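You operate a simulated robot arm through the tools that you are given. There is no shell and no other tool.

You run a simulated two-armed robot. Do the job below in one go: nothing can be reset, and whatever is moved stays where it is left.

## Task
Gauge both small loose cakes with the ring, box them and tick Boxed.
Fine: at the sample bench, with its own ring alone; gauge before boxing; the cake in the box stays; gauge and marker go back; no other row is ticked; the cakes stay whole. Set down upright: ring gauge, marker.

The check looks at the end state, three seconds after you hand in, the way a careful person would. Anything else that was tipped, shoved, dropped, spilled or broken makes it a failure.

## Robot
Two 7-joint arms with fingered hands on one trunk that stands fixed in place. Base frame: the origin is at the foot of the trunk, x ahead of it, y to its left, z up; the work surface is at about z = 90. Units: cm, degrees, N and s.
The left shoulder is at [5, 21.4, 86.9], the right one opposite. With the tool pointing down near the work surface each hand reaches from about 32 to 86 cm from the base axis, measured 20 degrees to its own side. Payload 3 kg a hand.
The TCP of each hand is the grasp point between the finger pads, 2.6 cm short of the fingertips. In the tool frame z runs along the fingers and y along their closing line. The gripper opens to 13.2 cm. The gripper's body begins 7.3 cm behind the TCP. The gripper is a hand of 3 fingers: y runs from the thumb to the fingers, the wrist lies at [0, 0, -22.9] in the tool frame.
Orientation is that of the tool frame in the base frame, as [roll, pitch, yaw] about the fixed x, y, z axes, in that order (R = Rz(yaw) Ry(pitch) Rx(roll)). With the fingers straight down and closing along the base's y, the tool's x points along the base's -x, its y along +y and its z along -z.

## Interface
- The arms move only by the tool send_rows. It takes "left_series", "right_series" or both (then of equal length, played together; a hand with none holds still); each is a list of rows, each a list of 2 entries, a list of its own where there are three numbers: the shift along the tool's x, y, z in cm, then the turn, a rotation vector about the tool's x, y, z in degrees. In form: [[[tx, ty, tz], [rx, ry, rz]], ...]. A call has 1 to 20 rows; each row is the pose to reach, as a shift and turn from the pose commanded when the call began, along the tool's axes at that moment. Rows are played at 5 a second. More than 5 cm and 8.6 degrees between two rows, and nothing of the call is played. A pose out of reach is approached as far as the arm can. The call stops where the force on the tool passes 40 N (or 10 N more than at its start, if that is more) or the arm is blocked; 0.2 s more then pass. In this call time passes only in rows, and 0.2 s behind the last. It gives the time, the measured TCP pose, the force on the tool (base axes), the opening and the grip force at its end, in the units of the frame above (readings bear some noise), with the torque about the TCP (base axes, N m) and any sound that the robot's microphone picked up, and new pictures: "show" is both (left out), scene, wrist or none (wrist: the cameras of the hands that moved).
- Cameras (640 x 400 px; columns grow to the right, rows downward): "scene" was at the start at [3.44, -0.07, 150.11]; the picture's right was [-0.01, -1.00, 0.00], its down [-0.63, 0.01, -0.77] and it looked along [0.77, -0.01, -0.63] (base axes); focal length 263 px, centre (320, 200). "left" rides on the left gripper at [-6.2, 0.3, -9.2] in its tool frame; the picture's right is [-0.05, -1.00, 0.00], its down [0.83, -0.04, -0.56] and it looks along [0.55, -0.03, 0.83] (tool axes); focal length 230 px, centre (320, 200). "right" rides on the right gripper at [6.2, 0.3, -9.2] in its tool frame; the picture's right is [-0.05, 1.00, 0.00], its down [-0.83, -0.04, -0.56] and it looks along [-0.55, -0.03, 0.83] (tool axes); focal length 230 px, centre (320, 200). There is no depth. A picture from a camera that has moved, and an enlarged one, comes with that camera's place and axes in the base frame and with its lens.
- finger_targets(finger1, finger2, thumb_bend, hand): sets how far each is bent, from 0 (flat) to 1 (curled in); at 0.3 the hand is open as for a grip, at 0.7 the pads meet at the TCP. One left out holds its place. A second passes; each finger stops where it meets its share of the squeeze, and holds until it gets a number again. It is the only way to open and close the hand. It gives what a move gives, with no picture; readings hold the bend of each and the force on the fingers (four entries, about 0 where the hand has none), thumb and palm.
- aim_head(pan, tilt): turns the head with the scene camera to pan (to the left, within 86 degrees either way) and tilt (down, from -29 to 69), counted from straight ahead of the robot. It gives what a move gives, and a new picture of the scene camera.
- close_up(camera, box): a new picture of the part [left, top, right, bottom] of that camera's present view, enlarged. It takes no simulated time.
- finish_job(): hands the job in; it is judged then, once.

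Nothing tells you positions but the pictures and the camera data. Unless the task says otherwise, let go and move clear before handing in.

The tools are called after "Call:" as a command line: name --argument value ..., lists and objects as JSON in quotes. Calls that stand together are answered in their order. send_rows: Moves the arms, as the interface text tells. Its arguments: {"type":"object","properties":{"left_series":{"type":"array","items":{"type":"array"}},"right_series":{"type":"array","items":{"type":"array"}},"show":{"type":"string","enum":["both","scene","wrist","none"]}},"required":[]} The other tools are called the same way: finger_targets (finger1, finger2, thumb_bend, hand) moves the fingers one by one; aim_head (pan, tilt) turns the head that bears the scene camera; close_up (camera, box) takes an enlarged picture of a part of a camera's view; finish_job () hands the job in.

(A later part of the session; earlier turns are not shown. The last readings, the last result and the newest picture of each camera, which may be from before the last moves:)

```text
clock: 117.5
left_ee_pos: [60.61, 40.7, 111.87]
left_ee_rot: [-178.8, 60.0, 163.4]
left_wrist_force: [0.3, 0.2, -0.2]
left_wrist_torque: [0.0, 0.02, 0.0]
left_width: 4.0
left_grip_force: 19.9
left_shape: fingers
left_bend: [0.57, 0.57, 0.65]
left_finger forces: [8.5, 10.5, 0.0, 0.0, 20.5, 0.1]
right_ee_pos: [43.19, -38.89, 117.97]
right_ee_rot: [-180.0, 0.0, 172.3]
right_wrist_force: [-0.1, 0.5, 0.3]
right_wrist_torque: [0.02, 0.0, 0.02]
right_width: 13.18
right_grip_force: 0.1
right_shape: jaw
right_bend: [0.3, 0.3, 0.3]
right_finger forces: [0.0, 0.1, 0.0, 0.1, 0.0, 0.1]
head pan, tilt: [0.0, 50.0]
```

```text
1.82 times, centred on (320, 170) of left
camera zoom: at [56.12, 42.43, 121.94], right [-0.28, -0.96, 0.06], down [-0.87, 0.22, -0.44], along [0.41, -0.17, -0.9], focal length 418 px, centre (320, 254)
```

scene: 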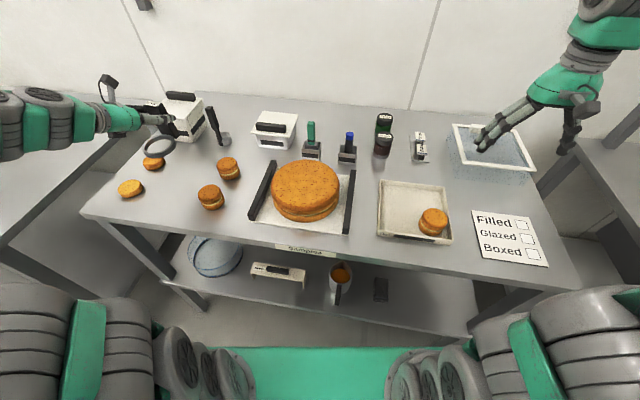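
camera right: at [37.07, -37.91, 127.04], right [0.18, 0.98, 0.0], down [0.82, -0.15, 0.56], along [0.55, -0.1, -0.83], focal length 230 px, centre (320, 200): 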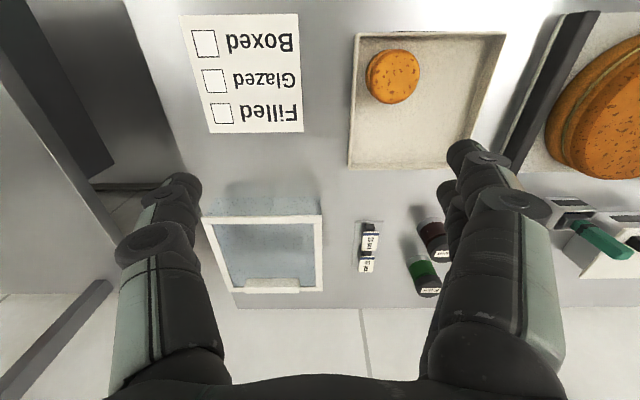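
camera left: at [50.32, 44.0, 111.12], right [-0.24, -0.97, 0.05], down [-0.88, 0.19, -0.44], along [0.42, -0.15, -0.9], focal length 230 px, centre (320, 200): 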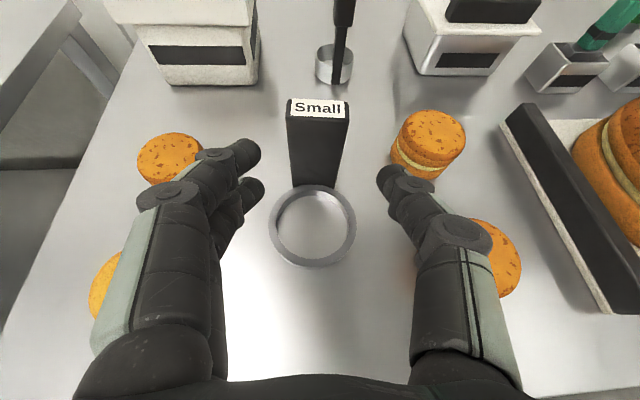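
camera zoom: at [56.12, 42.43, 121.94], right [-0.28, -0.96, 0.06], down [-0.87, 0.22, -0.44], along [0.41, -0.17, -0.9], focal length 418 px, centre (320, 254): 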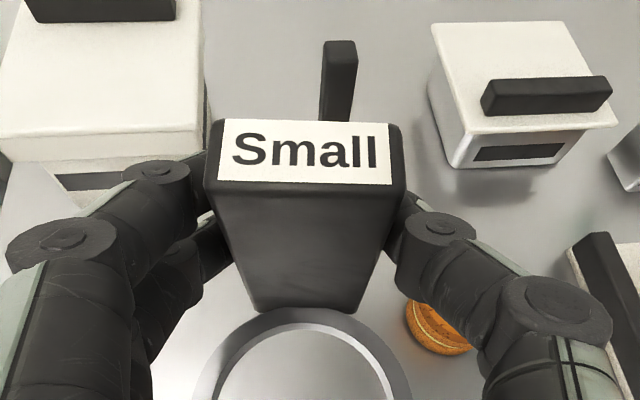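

Stable. Travelling to above its home spot at a steady pace, turning +7°.

Call:
send_rows --left_series '[[[-0.5, -1.1, 0.9], [-0.2, 0, -0.1]], [[-1.3, -3, 2.3], [-0.6, 0, -0.3]], [[-2.3, -5.3, 4], [-1, 0, -0.5]], [[-3.4, -7.7, 5.9], [-1.4, 0, -0.8]], [[-4.5, -10.1, 7.8], [-1.8, 0, -1]], [[-5.6, -12.6, 9.7], [-2.2, 0, -1.2]], [[-6.7, -15.1, 11.6], [-2.6, 0, -1.5]], [[-7.8, -17.6, 13.5], [-3, 0, -1.7]], [[-8.9, -20.1, 15.4], [-3.4, 0, -1.9]], [[-10, -22.6, 17.3], [-3.8, 0, -2.2]], [[-11.1, -25.1, 19.2], [-4.2, 0, -2.4]], [[-12.2, -27.6, 21.1], [-4.6, 0, -2.6]], [[-13.3, -30, 23], [-5, 0, -2.9]], [[-14.4, -32.5, 24.9], [-5.4, 0, -3.1]], [[-15.4, -34.8, 26.7], [-5.8, 0, -3.3]], [[-16.2, -36.7, 28.1], [-6, 0, -3.5]], [[-16.6, -37.6, 28.8], [-6.06, 0, -3.5]], [[-16.8, -38, 29.1], [-6.06, 0, -3.5]]]'

Call:
close_up --camera "left" --box '[200, 60, 440, 280]'

Call:
close_up --camera "scene" --box '[250, 30, 410, 170]'

```text
clock: 121.3
left_ee_pos: [81.36, -5.77, 112.31]
left_ee_rot: [-178.9, 59.9, 170.3]
left_wrist_force: [0.2, -0.3, -1.4]
left_wrist_torque: [-0.01, 0.01, -0.03]
left_width: 3.87
left_grip_force: 18.8
left_shape: fingers
left_bend: [0.59, 0.57, 0.66]
left_finger forces: [7.8, 10.2, 0.0, 0.0, 19.6, 0.0]
right_ee_pos: [43.09, -38.87, 117.84]
right_ee_rot: [180.0, -0.1, 172.3]
right_wrist_force: [-0.9, -0.4, -0.2]
right_wrist_torque: [0.02, -0.04, 0.0]
right_width: 13.18
right_grip_force: 0.0
right_shape: jaw
right_bend: [0.3, 0.3, 0.3]
right_finger forces: [0.0, 0.0, 0.0, 0.1, 0.1, 0.1]
head pan, tilt: [0.0, 50.0]
camera left: at [76.61, -4.46, 122.3], right [-0.16, -0.99, 0.05], down [-0.89, 0.12, -0.44], along [0.43, -0.12, -0.9], focal length 230 px, centre (320, 200)
```

scene: 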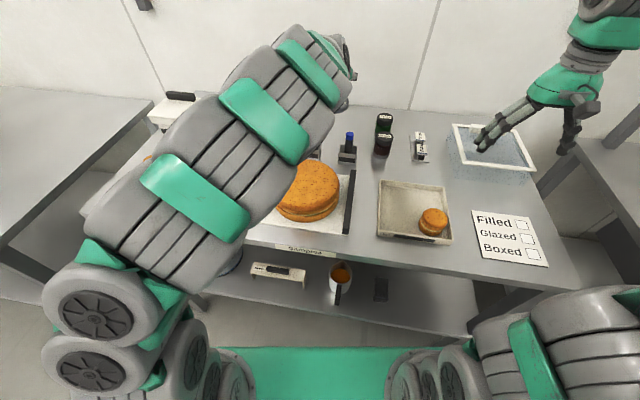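
left: 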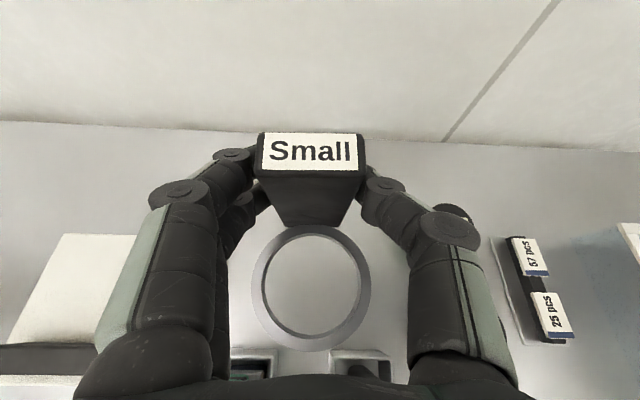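

```text
1.82 times, centred on (320, 170) of left
camera zoom: at [76.61, -4.46, 122.3], right [-0.16, -0.99, 0.05], down [-0.89, 0.12, -0.44], along [0.43, -0.12, -0.9], focal length 418 px, centre (320, 254)
```

zoom: 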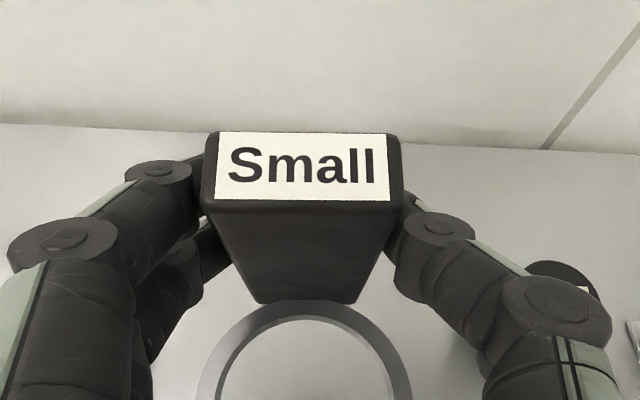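

```text
2.86 times, centred on (330, 100) of scene
camera zoom: at [2.6, 0.0, 148.6], right [0.0, -1.0, 0.0], down [-0.77, 0.0, -0.64], along [0.64, 0.0, -0.77], focal length 751 px, centre (291, 486)
```

zoom: 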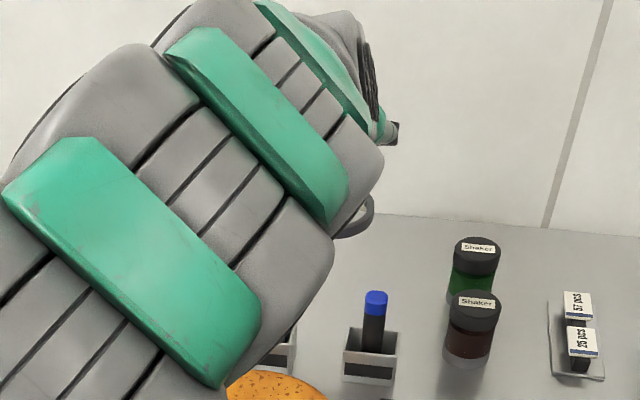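

The gauge sagged about 7° during travel but is held. Ring centre is now near (78.0,-5.0). I'll level it (tilt -7°) while moving gently to 4 cm above home, where TCP should be about (86.3,-6.25).

Call:
send_rows --left_series '[[[1, 0.05, 1.4], [0, 1.2, 0]], [[2.6, 0.13, 3.5], [0, 3, 0]], [[4.4, 0.22, 6], [0, 5, 0]], [[6, 0.3, 8.2], [0, 6.5, 0]], [[7, 0.35, 9.5], [0, 7, 0]], [[7.3, 0.36, 9.95], [0, 7, 0]]]'

Call:
close_up --camera "left" --box '[200, 80, 440, 360]'

Call:
close_up --camera "scene" --box '[270, 60, 390, 170]'

```text
clock: 122.7
left_ee_pos: [86.26, -6.39, 101.02]
left_ee_rot: [-179.2, 52.9, 170.1]
left_wrist_force: [-0.1, 0.2, -1.2]
left_wrist_torque: [-0.01, -0.03, 0.01]
left_width: 3.8
left_grip_force: 18.4
left_shape: fingers
left_bend: [0.59, 0.57, 0.66]
left_finger forces: [7.6, 10.2, 0.0, 0.0, 19.5, 0.0]
right_ee_pos: [43.08, -38.96, 117.95]
right_ee_rot: [180.0, 0.0, 172.4]
right_wrist_force: [-0.9, -0.3, 0.0]
right_wrist_torque: [-0.03, 0.01, 0.0]
right_width: 13.21
right_grip_force: 0.0
right_shape: jaw
right_bend: [0.3, 0.3, 0.3]
right_finger forces: [0.1, 0.0, 0.0, 0.0, 0.0, 0.1]
head pan, tilt: [0.0, 50.0]
camera left: at [82.68, -5.44, 111.58], right [-0.15, -0.99, 0.05], down [-0.94, 0.13, -0.33], along [0.32, -0.1, -0.94], focal length 230 px, centre (320, 200)
```

scene: 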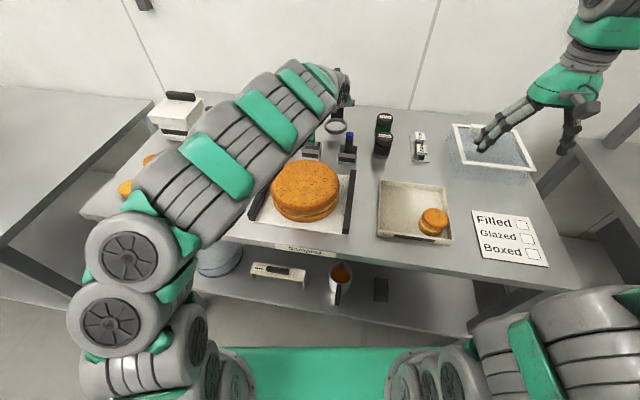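
left: 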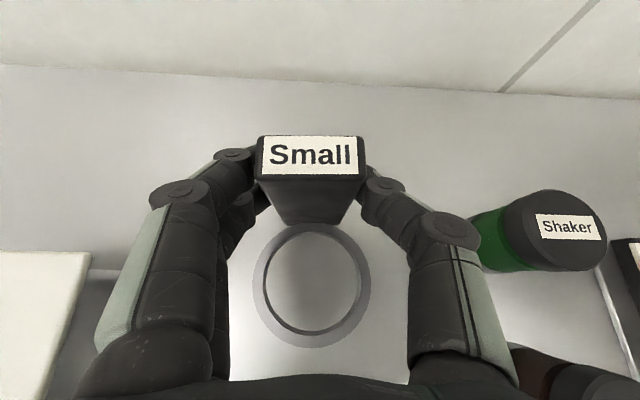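

```text
1.43 times, centred on (320, 220) of left
camera zoom: at [82.68, -5.44, 111.58], right [-0.15, -0.99, 0.05], down [-0.94, 0.13, -0.33], along [0.32, -0.1, -0.94], focal length 329 px, centre (320, 171)
```

zoom: 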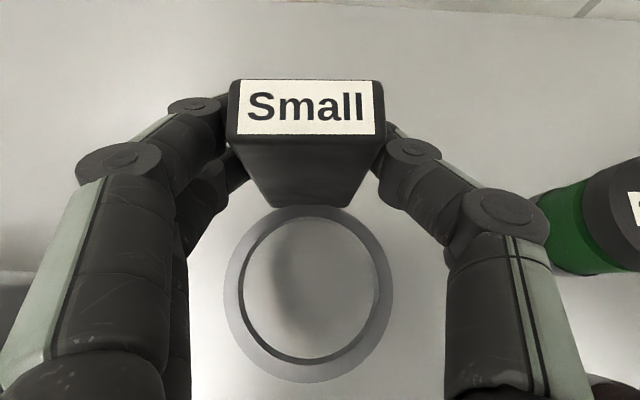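

```text
3.64 times, centred on (330, 115) of scene
camera zoom: at [2.6, 0.0, 148.6], right [0.0, -1.0, 0.0], down [-0.77, 0.0, -0.64], along [0.64, 0.0, -0.77], focal length 956 px, centre (284, 509)
```

zoom: 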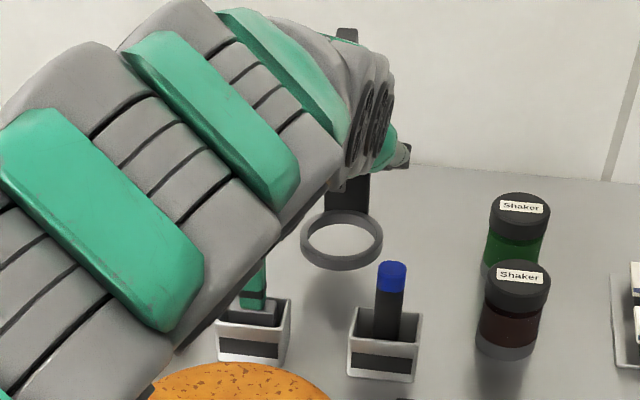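

Ring is over (82.3,-5.7), nearly level. I'll nudge +3 mm in y, take out the last 3° of sag, and lower to just above the table.

Call:
send_rows --left_series '[[[0.5, 0.2, 0.4], [0, 1, 0]], [[1.1, 0.35, 0.95], [0, 2, 0]], [[1.8, 0.35, 1.6], [0, 3, 0]], [[2.25, 0.35, 2], [0, 3, 0]]]' --show "none"

Call:
close_up --camera "left" --box '[200, 80, 440, 360]'

Call:
close_up --camera "scene" --box '[290, 80, 370, 170]'

```text
clock: 123.7
left_ee_pos: [86.52, -6.04, 98.0]
left_ee_rot: [-179.3, 49.9, 170.0]
left_wrist_force: [-0.1, 0.3, -2.7]
left_wrist_torque: [-0.02, -0.02, -0.03]
left_width: 3.79
left_grip_force: 18.4
left_shape: fingers
left_bend: [0.59, 0.57, 0.66]
left_finger forces: [7.8, 10.2, 0.0, 0.1, 19.5, 0.0]
right_ee_pos: [43.12, -38.84, 117.94]
right_ee_rot: [-180.0, 0.0, 172.3]
right_wrist_force: [-0.2, 0.8, 0.5]
right_wrist_torque: [-0.01, -0.01, -0.02]
right_width: 13.16
right_grip_force: 0.1
right_shape: jaw
right_bend: [0.3, 0.3, 0.3]
right_finger forces: [0.1, 0.0, 0.0, 0.1, 0.0, 0.1]
head pan, tilt: [0.0, 50.0]
```

```text
1.43 times, centred on (320, 220) of left
camera zoom: at [83.51, -5.19, 108.67], right [-0.15, -0.99, 0.05], down [-0.95, 0.13, -0.28], along [0.27, -0.09, -0.96], focal length 329 px, centre (320, 171)
```

zoom: 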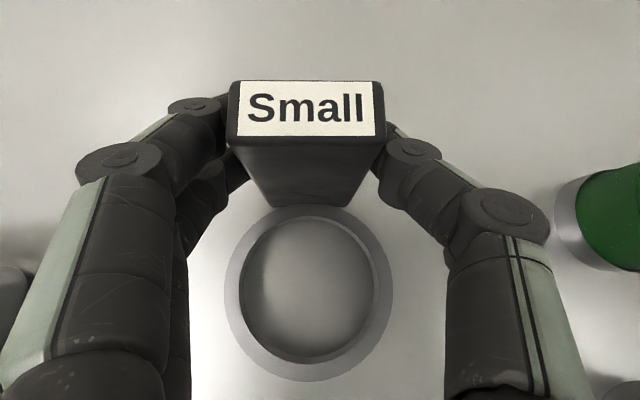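

```text
4.44 times, centred on (330, 125) of scene
camera zoom: at [2.6, 0.0, 148.6], right [0.0, -1.0, 0.0], down [-0.77, 0.0, -0.64], along [0.64, 0.0, -0.77], focal length 1168 px, centre (276, 533)
```

zoom: 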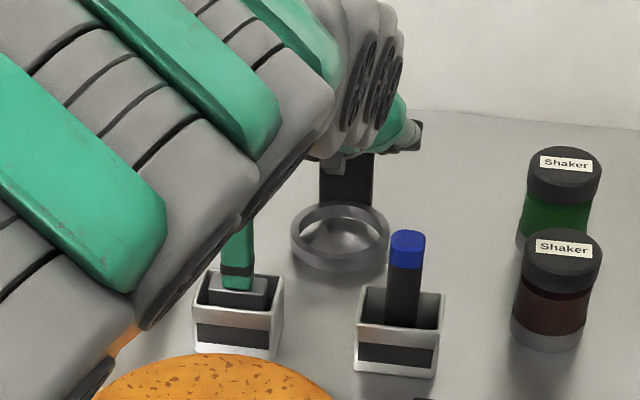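

The ring lines up with its original place in this same view. Lowering the last centimetre in small steps.

Call:
send_rows --left_series '[[[0.15, 0, 0.13], [0, 0, 0]], [[0.38, 0, 0.32], [0, 0, 0]]]' --show "none"

Call:
send_rows --left_series '[[[0.15, 0, 0.13], [0, 0, 0]]]' --show "none"

Call:
send_rows --left_series '[[[0.15, 0, 0.13], [0, 0, 0]]]' --show "none"

Call:
close_up --camera "scene" --box '[290, 80, 370, 170]'

```text
clock: 124.3
left_ee_pos: [86.45, -6.02, 97.56]
left_ee_rot: [-179.3, 49.8, 170.2]
left_wrist_force: [0.2, -0.9, -0.9]
left_wrist_torque: [0.0, 0.0, -0.02]
left_width: 3.8
left_grip_force: 18.9
left_shape: fingers
left_bend: [0.59, 0.57, 0.66]
left_finger forces: [7.7, 10.1, 0.0, 0.1, 19.4, 0.1]
right_ee_pos: [43.21, -38.87, 117.9]
right_ee_rot: [-180.0, 0.0, 172.3]
right_wrist_force: [-0.4, 1.5, -0.5]
right_wrist_torque: [-0.02, 0.01, -0.01]
right_width: 13.2
right_grip_force: 0.2
right_shape: jaw
right_bend: [0.3, 0.3, 0.3]
right_finger forces: [0.0, 0.0, 0.1, 0.0, 0.0, 0.0]
head pan, tilt: [0.0, 50.0]
```

```text
clock: 124.7
left_ee_pos: [86.48, -5.98, 97.36]
left_ee_rot: [-179.0, 49.9, 170.1]
left_wrist_force: [0.7, -0.1, -0.4]
left_wrist_torque: [0.0, 0.02, 0.01]
left_width: 3.76
left_grip_force: 18.5
left_shape: fingers
left_bend: [0.59, 0.57, 0.66]
left_finger forces: [7.7, 10.2, 0.1, 0.0, 19.5, 0.1]
right_ee_pos: [43.23, -38.92, 118.0]
right_ee_rot: [180.0, -0.1, 172.4]
right_wrist_force: [-0.8, 0.0, -0.7]
right_wrist_torque: [-0.02, 0.01, 0.0]
right_width: 13.21
right_grip_force: 0.0
right_shape: jaw
right_bend: [0.3, 0.3, 0.3]
right_finger forces: [0.0, 0.0, 0.0, 0.0, 0.0, 0.1]
head pan, tilt: [0.0, 50.0]
```

```text
clock: 125.1
left_ee_pos: [86.49, -6.09, 97.29]
left_ee_rot: [-179.2, 50.0, 170.1]
left_wrist_force: [-0.9, -0.1, 3.2]
left_wrist_torque: [0.09, -0.02, 0.02]
left_width: 3.77
left_grip_force: 19.5
left_shape: fingers
left_bend: [0.59, 0.57, 0.66]
left_finger forces: [7.8, 10.6, 0.0, 0.0, 20.2, 0.0]
right_ee_pos: [43.1, -38.87, 117.8]
right_ee_rot: [-180.0, 0.0, 172.4]
right_wrist_force: [-0.3, -0.3, 1.4]
right_wrist_torque: [0.03, 0.02, 0.01]
right_width: 13.22
right_grip_force: 0.1
right_shape: jaw
right_bend: [0.3, 0.3, 0.3]
right_finger forces: [0.0, 0.1, 0.0, 0.0, 0.1, 0.0]
head pan, tilt: [0.0, 50.0]
```

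```text
4.44 times, centred on (330, 125) of scene
camera zoom: at [2.59, 0.0, 148.6], right [0.0, -1.0, 0.0], down [-0.77, 0.0, -0.64], along [0.64, 0.0, -0.77], focal length 1168 px, centre (276, 533)
```

zoom: 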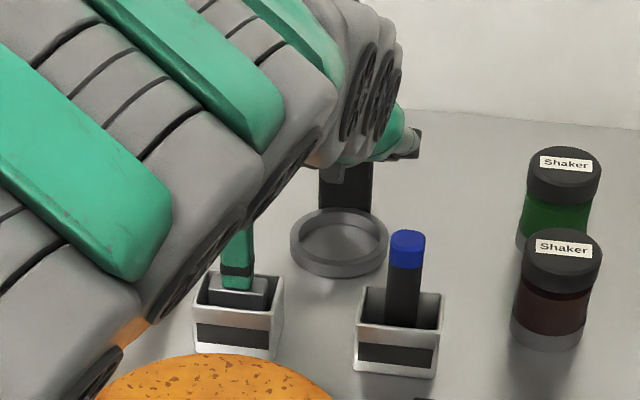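

First contact. One more small press, then release gradually.

Call:
send_rows --left_series '[[[0.12, 0, 0.1], [0, 0, 0]]]' --show "none"

Call:
finger_targets --hand "left" --finger1 0.6 --finger2 0.6 --thumb_bend 0.63

Call:
finger_targets --hand "left" --finger1 0.54 --finger2 0.54 --thumb_bend 0.58

Call:
finger_targets --hand "left" --finger1 0.46 --finger2 0.46 --thumb_bend 0.46

Call:
close_up --camera "left" --box '[200, 80, 440, 360]'

Call:
close_up --camera "scene" --box '[290, 80, 370, 170]'

```text
clock: 125.5
left_ee_pos: [86.68, -6.02, 97.08]
left_ee_rot: [-179.1, 50.2, 170.0]
left_wrist_force: [-1.3, -2.4, 10.6]
left_wrist_torque: [0.1, -0.12, -0.02]
left_width: 3.75
left_grip_force: 21.0
left_shape: fingers
left_bend: [0.6, 0.58, 0.66]
left_finger forces: [8.0, 11.3, 0.0, 0.1, 22.4, 0.1]
right_ee_pos: [43.14, -38.9, 117.96]
right_ee_rot: [-180.0, 0.0, 172.3]
right_wrist_force: [-0.9, 0.1, 0.6]
right_wrist_torque: [0.01, 0.01, 0.0]
right_width: 13.2
right_grip_force: 0.1
right_shape: jaw
right_bend: [0.3, 0.3, 0.3]
right_finger forces: [0.1, 0.0, 0.1, 0.1, 0.1, 0.0]
head pan, tilt: [0.0, 50.0]
```

```text
clock: 126.5
left_ee_pos: [86.65, -5.98, 96.99]
left_ee_rot: [-179.2, 49.9, 170.1]
left_wrist_force: [0.9, 1.1, 7.2]
left_wrist_torque: [0.07, -0.09, -0.01]
left_width: 3.97
left_grip_force: 5.5
left_shape: fingers
left_bend: [0.58, 0.57, 0.62]
left_finger forces: [2.6, 4.0, 0.1, 0.0, 4.5, 0.0]
right_ee_pos: [43.07, -38.91, 118.02]
right_ee_rot: [-179.9, 0.0, 172.4]
right_wrist_force: [-0.8, 0.1, 0.1]
right_wrist_torque: [0.01, 0.01, 0.01]
right_width: 13.2
right_grip_force: 0.2
right_shape: jaw
right_bend: [0.3, 0.3, 0.3]
right_finger forces: [0.1, 0.1, 0.0, 0.0, 0.0, 0.0]
head pan, tilt: [0.0, 50.0]
```

```text
clock: 127.5
left_ee_pos: [86.49, -5.94, 96.85]
left_ee_rot: [-179.2, 49.8, 170.1]
left_wrist_force: [0.2, 0.1, -0.1]
left_wrist_torque: [0.0, 0.0, 0.01]
left_width: 4.9
left_grip_force: 0.2
left_shape: fingers
left_bend: [0.54, 0.54, 0.57]
left_finger forces: [0.0, 0.0, 0.0, 0.0, 0.1, 0.0]
right_ee_pos: [43.11, -38.92, 117.92]
right_ee_rot: [-180.0, -0.1, 172.3]
right_wrist_force: [-0.1, -0.1, -0.3]
right_wrist_torque: [-0.01, -0.01, 0.02]
right_width: 13.22
right_grip_force: 0.0
right_shape: jaw
right_bend: [0.3, 0.3, 0.3]
right_finger forces: [0.0, 0.0, 0.0, 0.0, 0.0, 0.0]
head pan, tilt: [0.0, 50.0]
```

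```text
clock: 128.5
left_ee_pos: [86.47, -6.02, 96.94]
left_ee_rot: [-179.2, 49.9, 170.0]
left_wrist_force: [0.1, -0.2, 0.5]
left_wrist_torque: [0.0, -0.02, -0.01]
left_width: 8.08
left_grip_force: 0.1
left_shape: fingers
left_bend: [0.46, 0.46, 0.46]
left_finger forces: [0.1, 0.0, 0.0, 0.1, 0.1, 0.0]
right_ee_pos: [43.03, -38.87, 117.86]
right_ee_rot: [180.0, 0.0, 172.4]
right_wrist_force: [-0.1, 1.1, 0.9]
right_wrist_torque: [0.03, 0.0, 0.03]
right_width: 13.21
right_grip_force: 0.2
right_shape: jaw
right_bend: [0.3, 0.3, 0.3]
right_finger forces: [0.0, 0.0, 0.1, 0.0, 0.0, 0.0]
head pan, tilt: [0.0, 50.0]
```

```text
1.43 times, centred on (320, 220) of left
camera zoom: at [83.61, -5.13, 107.71], right [-0.15, -0.99, 0.05], down [-0.95, 0.13, -0.28], along [0.27, -0.09, -0.96], focal length 329 px, centre (320, 171)
```

zoom: 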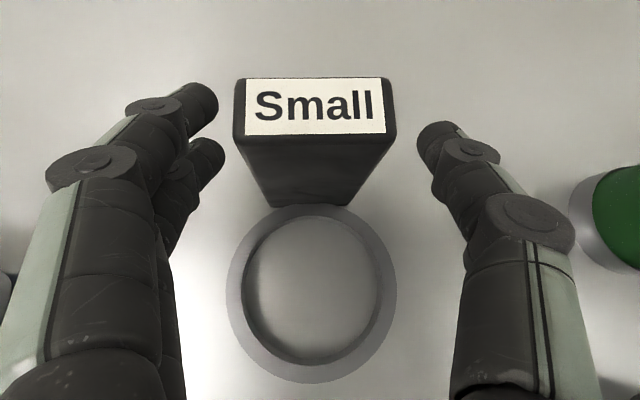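

```text
4.44 times, centred on (330, 125) of scene
camera zoom: at [2.6, 0.0, 148.6], right [0.0, -1.0, 0.0], down [-0.77, 0.0, -0.64], along [0.64, 0.0, -0.77], focal length 1168 px, centre (276, 533)
```

zoom: 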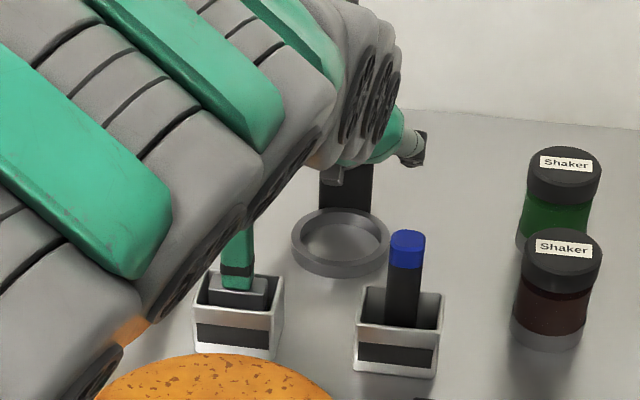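

The gauge stands at home. Backing straight out along the hand axis, then lifting away.

Call:
send_rows --left_series '[[[0, 0, -2.5], [0, 0, 0]], [[0, 0, -5], [0, 0, 0]], [[0, 0, -8], [0, 0, 0]], [[-1, 0, -12], [0, 0, 0]], [[-2, 2, -16], [0, 0, 0]], [[-2, 6, -19], [0, 0, 0]]]'

Call:
close_up --camera "scene" --box '[290, 80, 370, 170]'

Call:
close_up --camera "left" --box '[220, 0, 460, 200]'

```text
clock: 129.9
left_ee_pos: [74.52, 2.61, 110.71]
left_ee_rot: [-179.1, 49.9, 170.1]
left_wrist_force: [-0.3, -0.5, 0.6]
left_wrist_torque: [-0.03, -0.01, -0.01]
left_width: 8.06
left_grip_force: 0.2
left_shape: fingers
left_bend: [0.46, 0.46, 0.46]
left_finger forces: [0.0, 0.0, 0.0, 0.0, 0.1, 0.0]
right_ee_pos: [43.27, -38.83, 117.88]
right_ee_rot: [180.0, 0.0, 172.3]
right_wrist_force: [-0.5, 0.5, 0.2]
right_wrist_torque: [0.0, -0.06, 0.01]
right_width: 13.19
right_grip_force: 0.1
right_shape: jaw
right_bend: [0.3, 0.3, 0.3]
right_finger forces: [0.0, 0.0, 0.1, 0.0, 0.1, 0.0]
head pan, tilt: [0.0, 50.0]
camera left: at [71.64, 3.45, 121.38], right [-0.15, -0.99, 0.05], down [-0.95, 0.13, -0.28], along [0.27, -0.09, -0.96], focal length 230 px, centre (320, 200)
```

scene: 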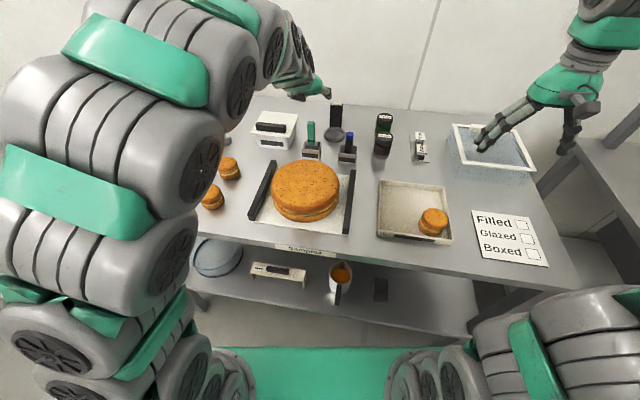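
left: 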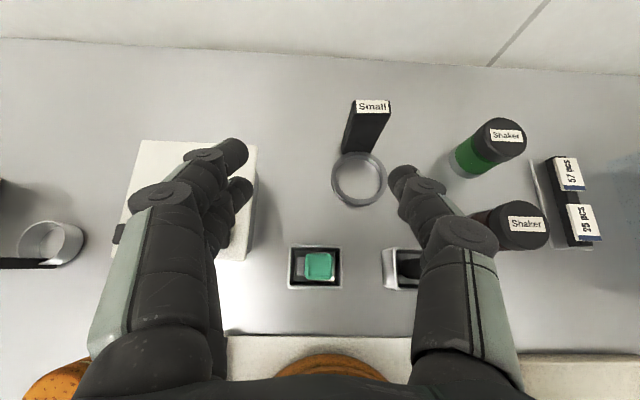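

```text
4.44 times, centred on (330, 125) of scene
camera zoom: at [2.59, 0.0, 148.6], right [0.0, -1.0, 0.0], down [-0.77, 0.0, -0.64], along [0.64, 0.0, -0.77], focal length 1168 px, centre (276, 533)
```

zoom: 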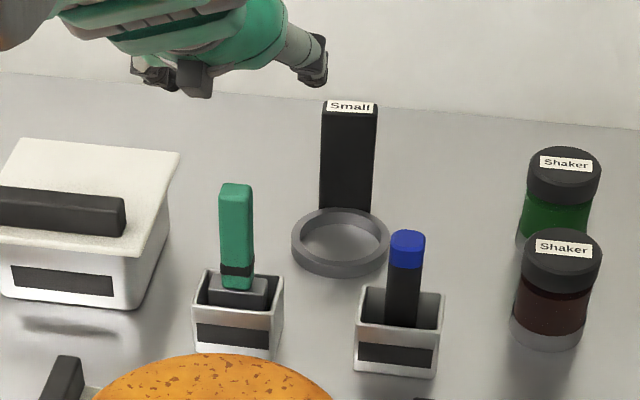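

```text
2.00 times, centred on (340, 100) of left
camera zoom: at [71.64, 3.45, 121.38], right [-0.15, -0.99, 0.05], down [-0.95, 0.13, -0.28], along [0.27, -0.09, -0.96], focal length 460 px, centre (280, 400)
```

zoom: 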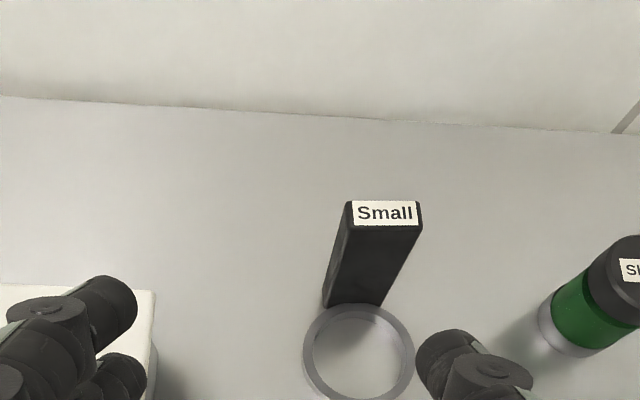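

The gauge is back where it was, upright (ring within a few millimetres of the original view). Next the cakes: I'll move the right arm further aside and bring the left hand vertical over cake B.

Call:
send_rows --left_series '[[[1.8, 3.4, -1.5], [0, 7.1, 0]], [[3.6, 6.7, -2.9], [0, 14.3, 0]], [[5.4, 10.1, -4.4], [0, 21.4, 0]], [[7.1, 13.4, -5.8], [0, 28.6, 0]], [[8.9, 16.8, -7.3], [0, 35.7, 0]], [[10.7, 20.1, -8.7], [0, 42.8, 0]], [[12.5, 23.5, -10.2], [0, 49.9, 0]]]' --right_series '[[[-0.2, -1.7, -0.3], [0, 0, 0]], [[-0.5, -3.4, -0.6], [0, 0, 0]], [[-0.7, -5.1, -0.9], [0, 0, 0]], [[-0.9, -6.8, -1.2], [0, 0, 0]], [[-1.1, -8.5, -1.5], [0, 0, 0]], [[-1.4, -10.2, -1.8], [0, 0, 0]], [[-1.6, -11.9, -2], [0, 0, 0]]]'

Call:
close_up --camera "left" --box '[180, 20, 460, 240]'

```text
clock: 131.5
left_ee_pos: [63.3, 28.29, 107.65]
left_ee_rot: [-179.5, 0.0, 169.4]
left_wrist_force: [-0.1, 0.0, -0.8]
left_wrist_torque: [-0.01, 0.01, 0.01]
left_width: 8.12
left_grip_force: 0.1
left_shape: fingers
left_bend: [0.46, 0.46, 0.46]
left_finger forces: [0.1, 0.0, 0.0, 0.0, 0.0, 0.1]
right_ee_pos: [42.98, -50.82, 119.96]
right_ee_rot: [-179.9, -0.1, 172.2]
right_wrist_force: [0.3, 0.1, 0.1]
right_wrist_torque: [-0.02, 0.0, -0.01]
right_width: 13.19
right_grip_force: 0.0
right_shape: jaw
right_bend: [0.3, 0.3, 0.3]
right_finger forces: [0.1, 0.0, 0.1, 0.0, 0.0, 0.0]
head pan, tilt: [0.0, 50.0]
camera right: at [37.0, -49.77, 129.17], right [0.18, 0.98, 0.0], down [0.82, -0.15, 0.55], along [0.54, -0.1, -0.83], focal length 230 px, centre (320, 200)
camera left: at [69.26, 27.48, 116.92], right [-0.13, -0.99, 0.01], down [-0.82, 0.11, 0.56], along [-0.55, 0.07, -0.83], focal length 230 px, centre (320, 200)
```

scene: 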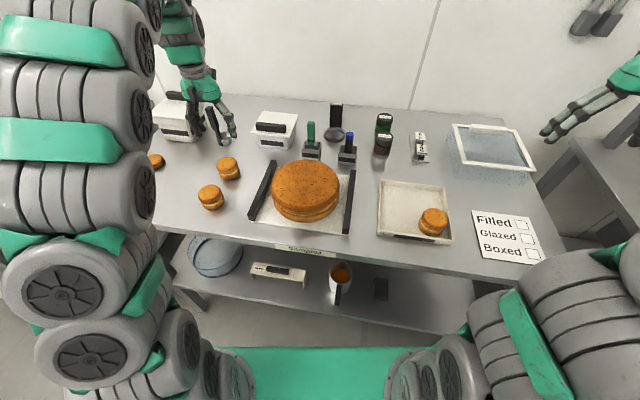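
right: 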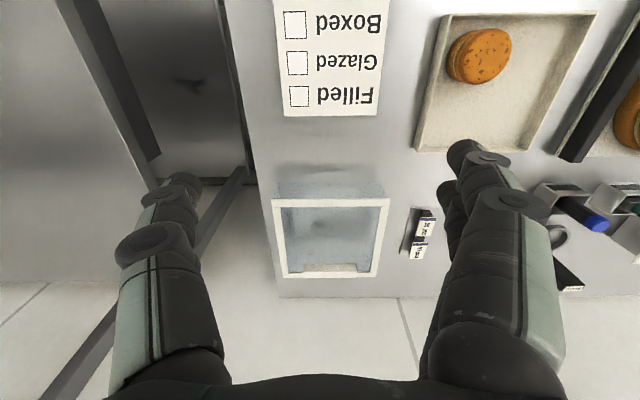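
left: 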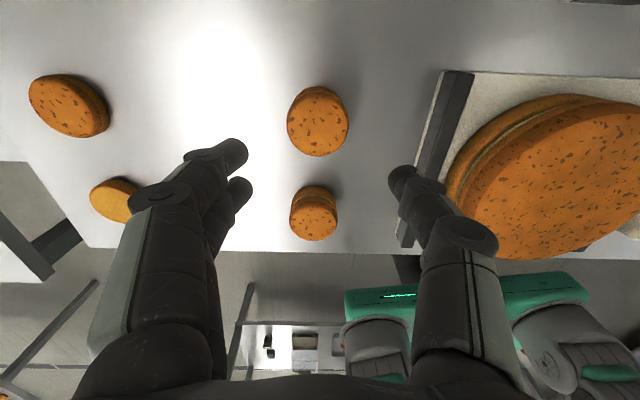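

```text
1.82 times, centred on (320, 130) of left
camera zoom: at [69.26, 27.48, 116.92], right [-0.13, -0.99, 0.01], down [-0.82, 0.11, 0.56], along [-0.55, 0.07, -0.83], focal length 418 px, centre (320, 327)
```

zoom: 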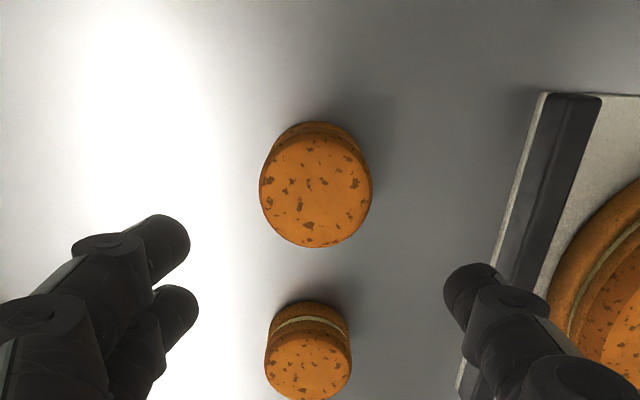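

Cake B reads (62.95,28.45). Opening a bit and lowering around it.

Call:
finger_targets --hand "left" --finger1 0.42 --finger2 0.42 --thumb_bend 0.42

Call:
send_rows --left_series '[[[0.37, 0.09, 4], [0, 0, 0]], [[0.37, 0.09, 8], [0, 0, 0]], [[0.37, 0.09, 11], [0, 0, 0]], [[0.37, 0.09, 13], [0, 0, 0]], [[0.37, 0.09, 14.1], [0, 0, 0]]]'

Call:
close_up --camera "left" --box '[180, 60, 460, 280]'

```text
clock: 132.5
left_ee_pos: [63.12, 28.27, 107.64]
left_ee_rot: [-179.4, 0.0, 169.4]
left_wrist_force: [0.8, 0.3, -0.1]
left_wrist_torque: [0.01, 0.01, 0.02]
left_width: 9.41
left_grip_force: 0.0
left_shape: fingers
left_bend: [0.42, 0.42, 0.42]
left_finger forces: [0.1, 0.0, 0.0, 0.1, 0.0, 0.0]
right_ee_pos: [43.2, -50.72, 119.94]
right_ee_rot: [-180.0, 0.0, 172.4]
right_wrist_force: [0.8, 0.2, 0.3]
right_wrist_torque: [0.02, 0.0, 0.0]
right_width: 13.17
right_grip_force: 0.1
right_shape: jaw
right_bend: [0.3, 0.3, 0.3]
right_finger forces: [0.0, 0.0, 0.0, 0.0, 0.0, 0.0]
head pan, tilt: [0.0, 50.0]
```

```text
clock: 133.7
left_ee_pos: [63.06, 28.19, 93.41]
left_ee_rot: [-179.5, 0.1, 169.4]
left_wrist_force: [-0.1, -1.8, -0.1]
left_wrist_torque: [-0.03, -0.02, 0.02]
left_width: 9.44
left_grip_force: 0.0
left_shape: fingers
left_bend: [0.42, 0.42, 0.42]
left_finger forces: [0.0, 0.0, 0.0, 0.0, 0.0, 0.0]
right_ee_pos: [43.06, -50.8, 119.94]
right_ee_rot: [-179.9, 0.0, 172.4]
right_wrist_force: [0.0, 0.5, 0.6]
right_wrist_torque: [0.01, 0.01, 0.02]
right_width: 13.18
right_grip_force: 0.1
right_shape: jaw
right_bend: [0.3, 0.3, 0.3]
right_finger forces: [0.0, 0.0, 0.1, 0.1, 0.1, 0.0]
head pan, tilt: [0.0, 50.0]
camera left: at [69.17, 27.39, 102.69], right [-0.13, -0.99, 0.01], down [-0.82, 0.11, 0.55], along [-0.55, 0.07, -0.83], focal length 230 px, centre (320, 200)
```

scene: 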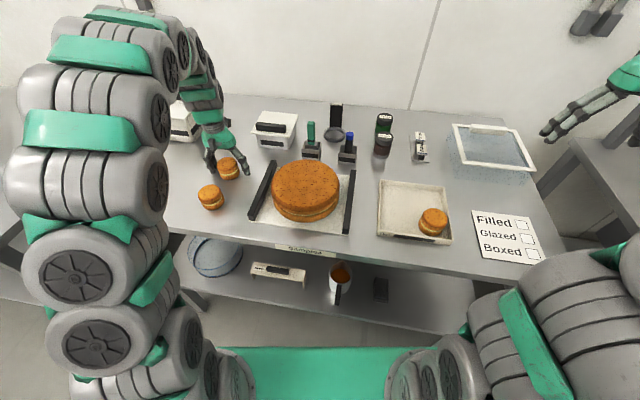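
left: 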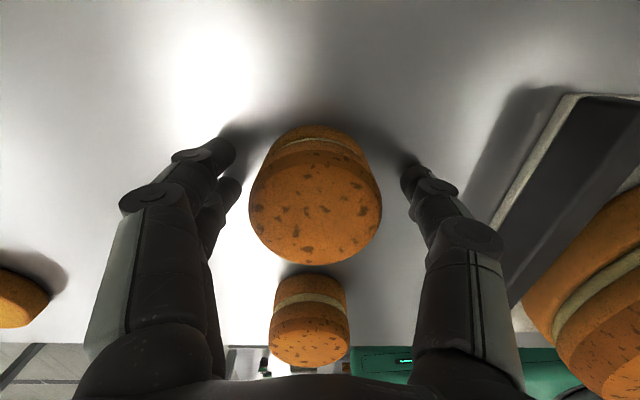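

```text
1.82 times, centred on (320, 170) of left
camera zoom: at [69.17, 27.39, 102.69], right [-0.13, -0.99, 0.01], down [-0.82, 0.11, 0.55], along [-0.55, 0.07, -0.83], focal length 418 px, centre (320, 254)
```

zoom: 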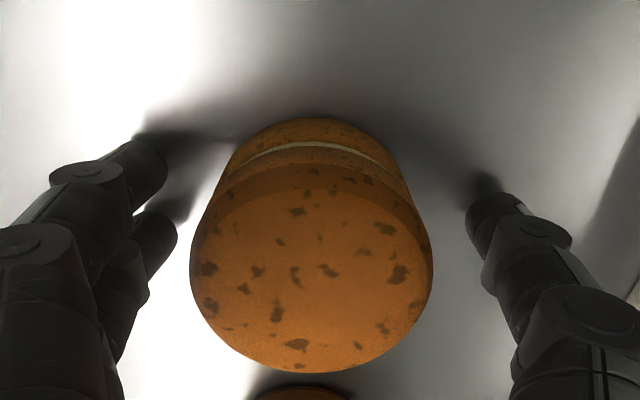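

Cake B is centred between the digits. Closing softly in small increments.

Call:
finger_targets --hand "left" --finger1 0.51 --finger2 0.51 --thumb_bend 0.51

Call:
finger_targets --hand "left" --finger1 0.535 --finger2 0.535 --thumb_bend 0.54

```text
clock: 134.7
left_ee_pos: [63.13, 28.29, 93.43]
left_ee_rot: [-179.5, 0.1, 169.4]
left_wrist_force: [-0.1, 0.4, -0.3]
left_wrist_torque: [0.01, 0.01, 0.0]
left_width: 6.49
left_grip_force: 0.0
left_shape: fingers
left_bend: [0.51, 0.5, 0.51]
left_finger forces: [0.0, 0.3, 0.0, 0.0, 0.0, 0.0]
right_ee_pos: [43.03, -50.76, 119.95]
right_ee_rot: [180.0, 0.0, 172.3]
right_wrist_force: [-0.9, 0.1, -0.1]
right_wrist_torque: [-0.01, 0.02, 0.0]
right_width: 13.21
right_grip_force: 0.1
right_shape: jaw
right_bend: [0.3, 0.3, 0.3]
right_finger forces: [0.1, 0.1, 0.0, 0.0, 0.0, 0.0]
head pan, tilt: [0.0, 50.0]
```

```text
clock: 135.7
left_ee_pos: [63.04, 28.28, 93.47]
left_ee_rot: [-179.5, 0.0, 169.5]
left_wrist_force: [0.7, -0.2, 0.2]
left_wrist_torque: [-0.01, 0.01, 0.0]
left_width: 5.94
left_grip_force: 1.7
left_shape: fingers
left_bend: [0.52, 0.51, 0.53]
left_finger forces: [0.4, 1.0, 0.0, 0.0, 1.4, 0.1]
right_ee_pos: [43.15, -50.68, 119.95]
right_ee_rot: [179.9, 0.1, 172.4]
right_wrist_force: [-0.8, 0.6, 0.1]
right_wrist_torque: [0.03, -0.02, 0.04]
right_width: 13.19
right_grip_force: 0.0
right_shape: jaw
right_bend: [0.3, 0.3, 0.3]
right_finger forces: [0.1, 0.1, 0.0, 0.0, 0.1, 0.1]
head pan, tilt: [0.0, 50.0]
```

Call:
finger_targets --hand "left" --finger1 0.555 --finger2 0.55 --thumb_bend 0.57

Call:
send_rows --left_series '[[[0, 0, -0.4], [0, 0, 0]], [[0, 0, -1], [0, 0, 0]], [[0, 0, -2], [0, 0, 0]]]' --show "none"

Call:
close_up --camera "left" --box '[180, 60, 460, 280]'

Call:
close_up --camera "scene" --box '[190, 120, 270, 190]'

```text
clock: 136.7
left_ee_pos: [63.1, 28.33, 93.49]
left_ee_rot: [-179.5, 0.1, 169.3]
left_wrist_force: [-0.1, 0.7, 0.2]
left_wrist_torque: [0.01, -0.03, 0.01]
left_width: 5.83
left_grip_force: 3.7
left_shape: fingers
left_bend: [0.53, 0.52, 0.54]
left_finger forces: [1.4, 2.2, 0.0, 0.0, 3.5, 0.1]
right_ee_pos: [43.19, -50.63, 120.07]
right_ee_rot: [180.0, 0.1, 172.3]
right_wrist_force: [-0.7, 0.4, -0.4]
right_wrist_torque: [-0.02, 0.0, -0.05]
right_width: 13.2
right_grip_force: 0.0
right_shape: jaw
right_bend: [0.3, 0.3, 0.3]
right_finger forces: [0.1, 0.1, 0.0, 0.1, 0.0, 0.0]
head pan, tilt: [0.0, 50.0]
```

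```text
clock: 137.5
left_ee_pos: [63.03, 28.38, 95.41]
left_ee_rot: [-179.5, 0.1, 169.5]
left_wrist_force: [0.2, 0.6, -0.8]
left_wrist_torque: [0.0, 0.03, 0.02]
left_width: 5.81
left_grip_force: 3.0
left_shape: fingers
left_bend: [0.53, 0.52, 0.54]
left_finger forces: [1.4, 2.3, 0.0, 0.0, 3.4, 0.0]
right_ee_pos: [43.08, -50.68, 119.94]
right_ee_rot: [179.9, -0.1, 172.3]
right_wrist_force: [0.4, 0.4, -0.1]
right_wrist_torque: [-0.01, 0.03, -0.04]
right_width: 13.21
right_grip_force: 0.0
right_shape: jaw
right_bend: [0.3, 0.3, 0.3]
right_finger forces: [0.0, 0.0, 0.1, 0.0, 0.0, 0.0]
head pan, tilt: [0.0, 50.0]
```

```text
1.82 times, centred on (320, 170) of left
camera zoom: at [69.03, 27.53, 104.69], right [-0.13, -0.99, 0.01], down [-0.82, 0.11, 0.55], along [-0.55, 0.07, -0.83], focal length 418 px, centre (320, 254)
```

zoom: 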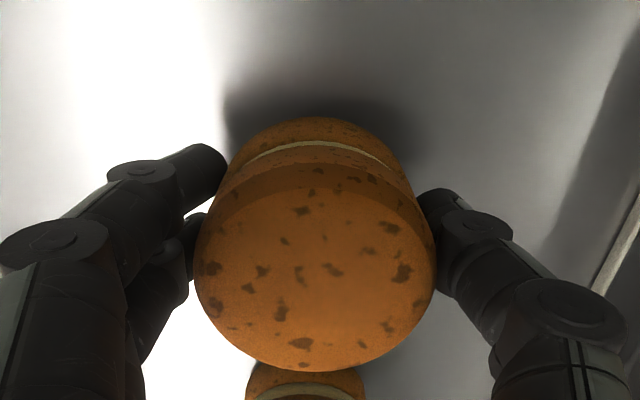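

```text
5.71 times, centred on (230, 155) of scene
camera zoom: at [2.6, 0.0, 148.6], right [0.0, -1.0, 0.0], down [-0.77, 0.0, -0.64], along [0.64, 0.0, -0.77], focal length 1502 px, centre (834, 457)
```

zoom: 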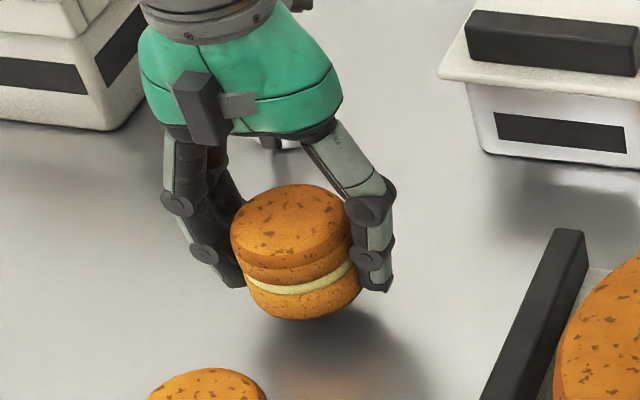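

Cake B is held gently (3.5 N) and whole. Raising and carrying it over toward the box.

Call:
send_rows --left_series '[[[0, 0, -2], [0, 0, 0]], [[0, 0, -5], [0, 0, 0]], [[0, 0, -8.5], [0, 0, 0]], [[0, -1, -11.5], [0, 0, 0]], [[0.1, -3, -12.6], [0, 0, 0]], [[0.2, -6, -12.6], [0, 0, 0]], [[0.3, -9.5, -12.6], [0, 0, 0]], [[0.4, -13, -12.6], [0, 0, 0]], [[0.5, -16.5, -12.6], [0, 0, 0]], [[0.6, -20, -12.6], [0, 0, 0]], [[0.7, -23.5, -12.6], [0, 0, 0]], [[0.8, -26, -12.6], [0, 0, 0]]]'

```text
clock: 140.1
left_ee_pos: [57.4, 2.96, 108.37]
left_ee_rot: [-179.5, 0.1, 169.5]
left_wrist_force: [-0.6, 0.3, -0.7]
left_wrist_torque: [0.02, -0.01, -0.01]
left_width: 5.78
left_grip_force: 3.3
left_shape: fingers
left_bend: [0.53, 0.52, 0.54]
left_finger forces: [1.6, 2.2, 0.1, 0.1, 3.5, 0.0]
right_ee_pos: [43.2, -50.77, 119.94]
right_ee_rot: [180.0, 0.0, 172.4]
right_wrist_force: [0.5, 0.6, 0.3]
right_wrist_torque: [-0.01, 0.0, 0.01]
right_width: 13.18
right_grip_force: 0.0
right_shape: jaw
right_bend: [0.3, 0.3, 0.3]
right_finger forces: [0.0, 0.0, 0.1, 0.1, 0.0, 0.0]
head pan, tilt: [0.0, 50.0]
camera left: at [63.56, 2.12, 117.59], right [-0.13, -0.99, 0.01], down [-0.82, 0.11, 0.55], along [-0.55, 0.07, -0.83], focal length 230 px, centre (320, 200)
```

scene: 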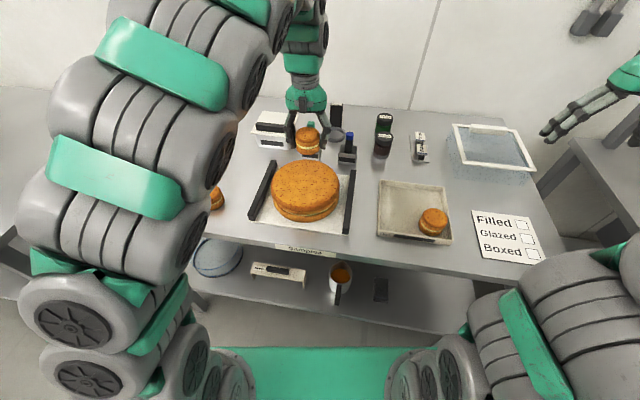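
left: 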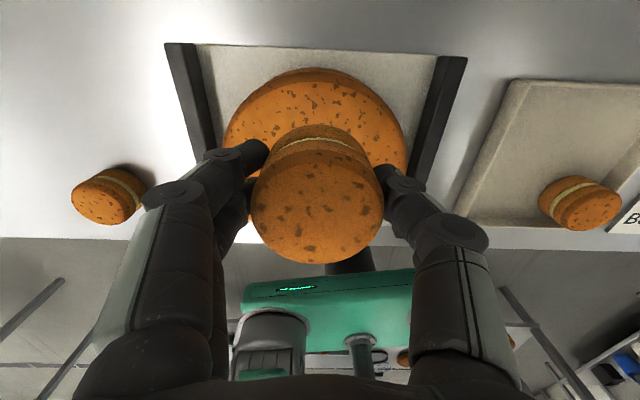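

Call:
send_rows --left_series '[[[0.1, -2, 0], [0, 0, 0]], [[0.2, -5, 0], [0, 0, 0]], [[0.3, -8.5, 0], [0, 0, 0]], [[0.4, -12, 0], [0, 0, 0]], [[0.5, -15.5, 0], [0, 0, 0]], [[0.6, -19, 0], [0, 0, 0]], [[0.7, -22.5, 0], [0, 0, 0]], [[0.8, -25.5, 0], [0, 0, 0]], [[0.82, -26.6, 0], [0, 0, 0]]]'

Call:
close_up --camera "left" --box '[160, 20, 520, 260]'

Call:
close_up --camera "scene" --box '[350, 100, 550, 280]'

```text
clock: 142.1
left_ee_pos: [51.92, -22.97, 108.57]
left_ee_rot: [-179.5, 0.1, 169.5]
left_wrist_force: [0.7, -0.7, 0.3]
left_wrist_torque: [-0.01, -0.01, 0.02]
left_width: 5.81
left_grip_force: 3.1
left_shape: fingers
left_bend: [0.53, 0.52, 0.54]
left_finger forces: [1.5, 2.4, 0.0, 0.1, 3.5, 0.1]
right_ee_pos: [43.11, -50.65, 120.02]
right_ee_rot: [179.9, 0.0, 172.4]
right_wrist_force: [-0.3, -0.2, -0.6]
right_wrist_torque: [0.03, 0.02, 0.01]
right_width: 13.19
right_grip_force: 0.0
right_shape: jaw
right_bend: [0.3, 0.3, 0.3]
right_finger forces: [0.1, 0.0, 0.1, 0.0, 0.0, 0.0]
head pan, tilt: [0.0, 50.0]
camera left: at [57.99, -23.82, 117.85], right [-0.13, -0.99, 0.01], down [-0.82, 0.11, 0.55], along [-0.55, 0.07, -0.83], focal length 230 px, centre (320, 200)
```

scene: 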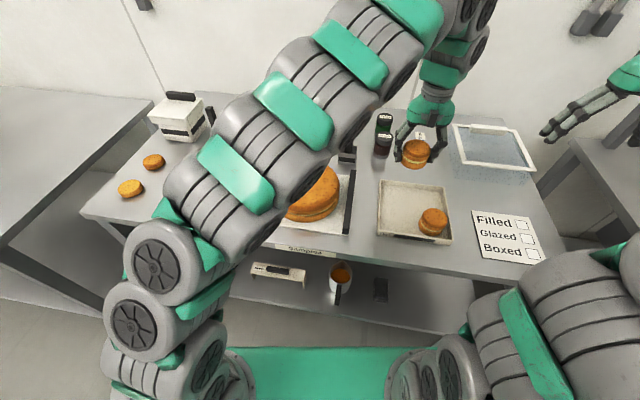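
left: 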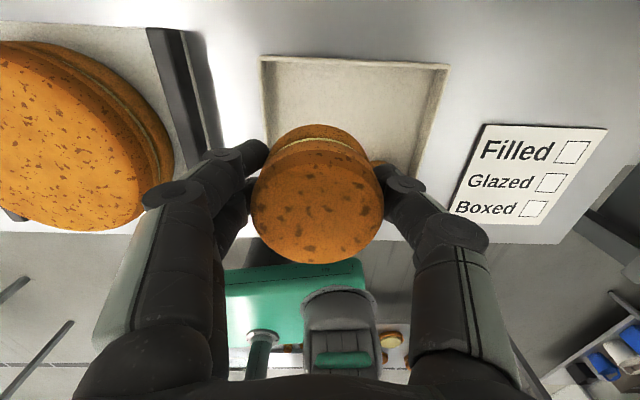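

```text
1.67 times, centred on (340, 140) of left
camera zoom: at [57.99, -23.82, 117.85], right [-0.13, -0.99, 0.01], down [-0.82, 0.11, 0.55], along [-0.55, 0.07, -0.83], focal length 384 px, centre (287, 300)
```

zoom: 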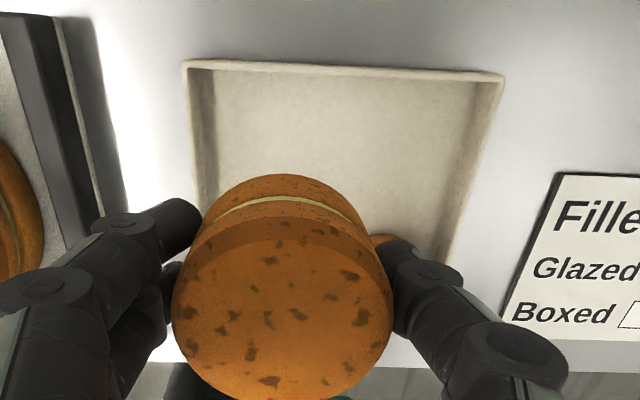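

```text
2.22 times, centred on (450, 190) of scene
camera zoom: at [2.6, 0.0, 148.6], right [0.0, -1.0, 0.0], down [-0.77, 0.0, -0.64], along [0.64, 0.0, -0.77], focal length 584 px, centre (31, 222)
```

zoom: 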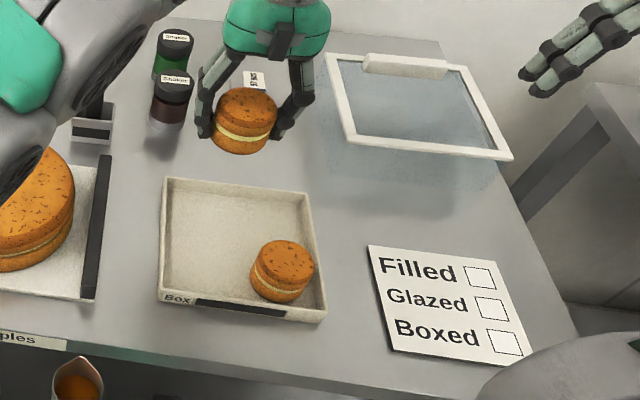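

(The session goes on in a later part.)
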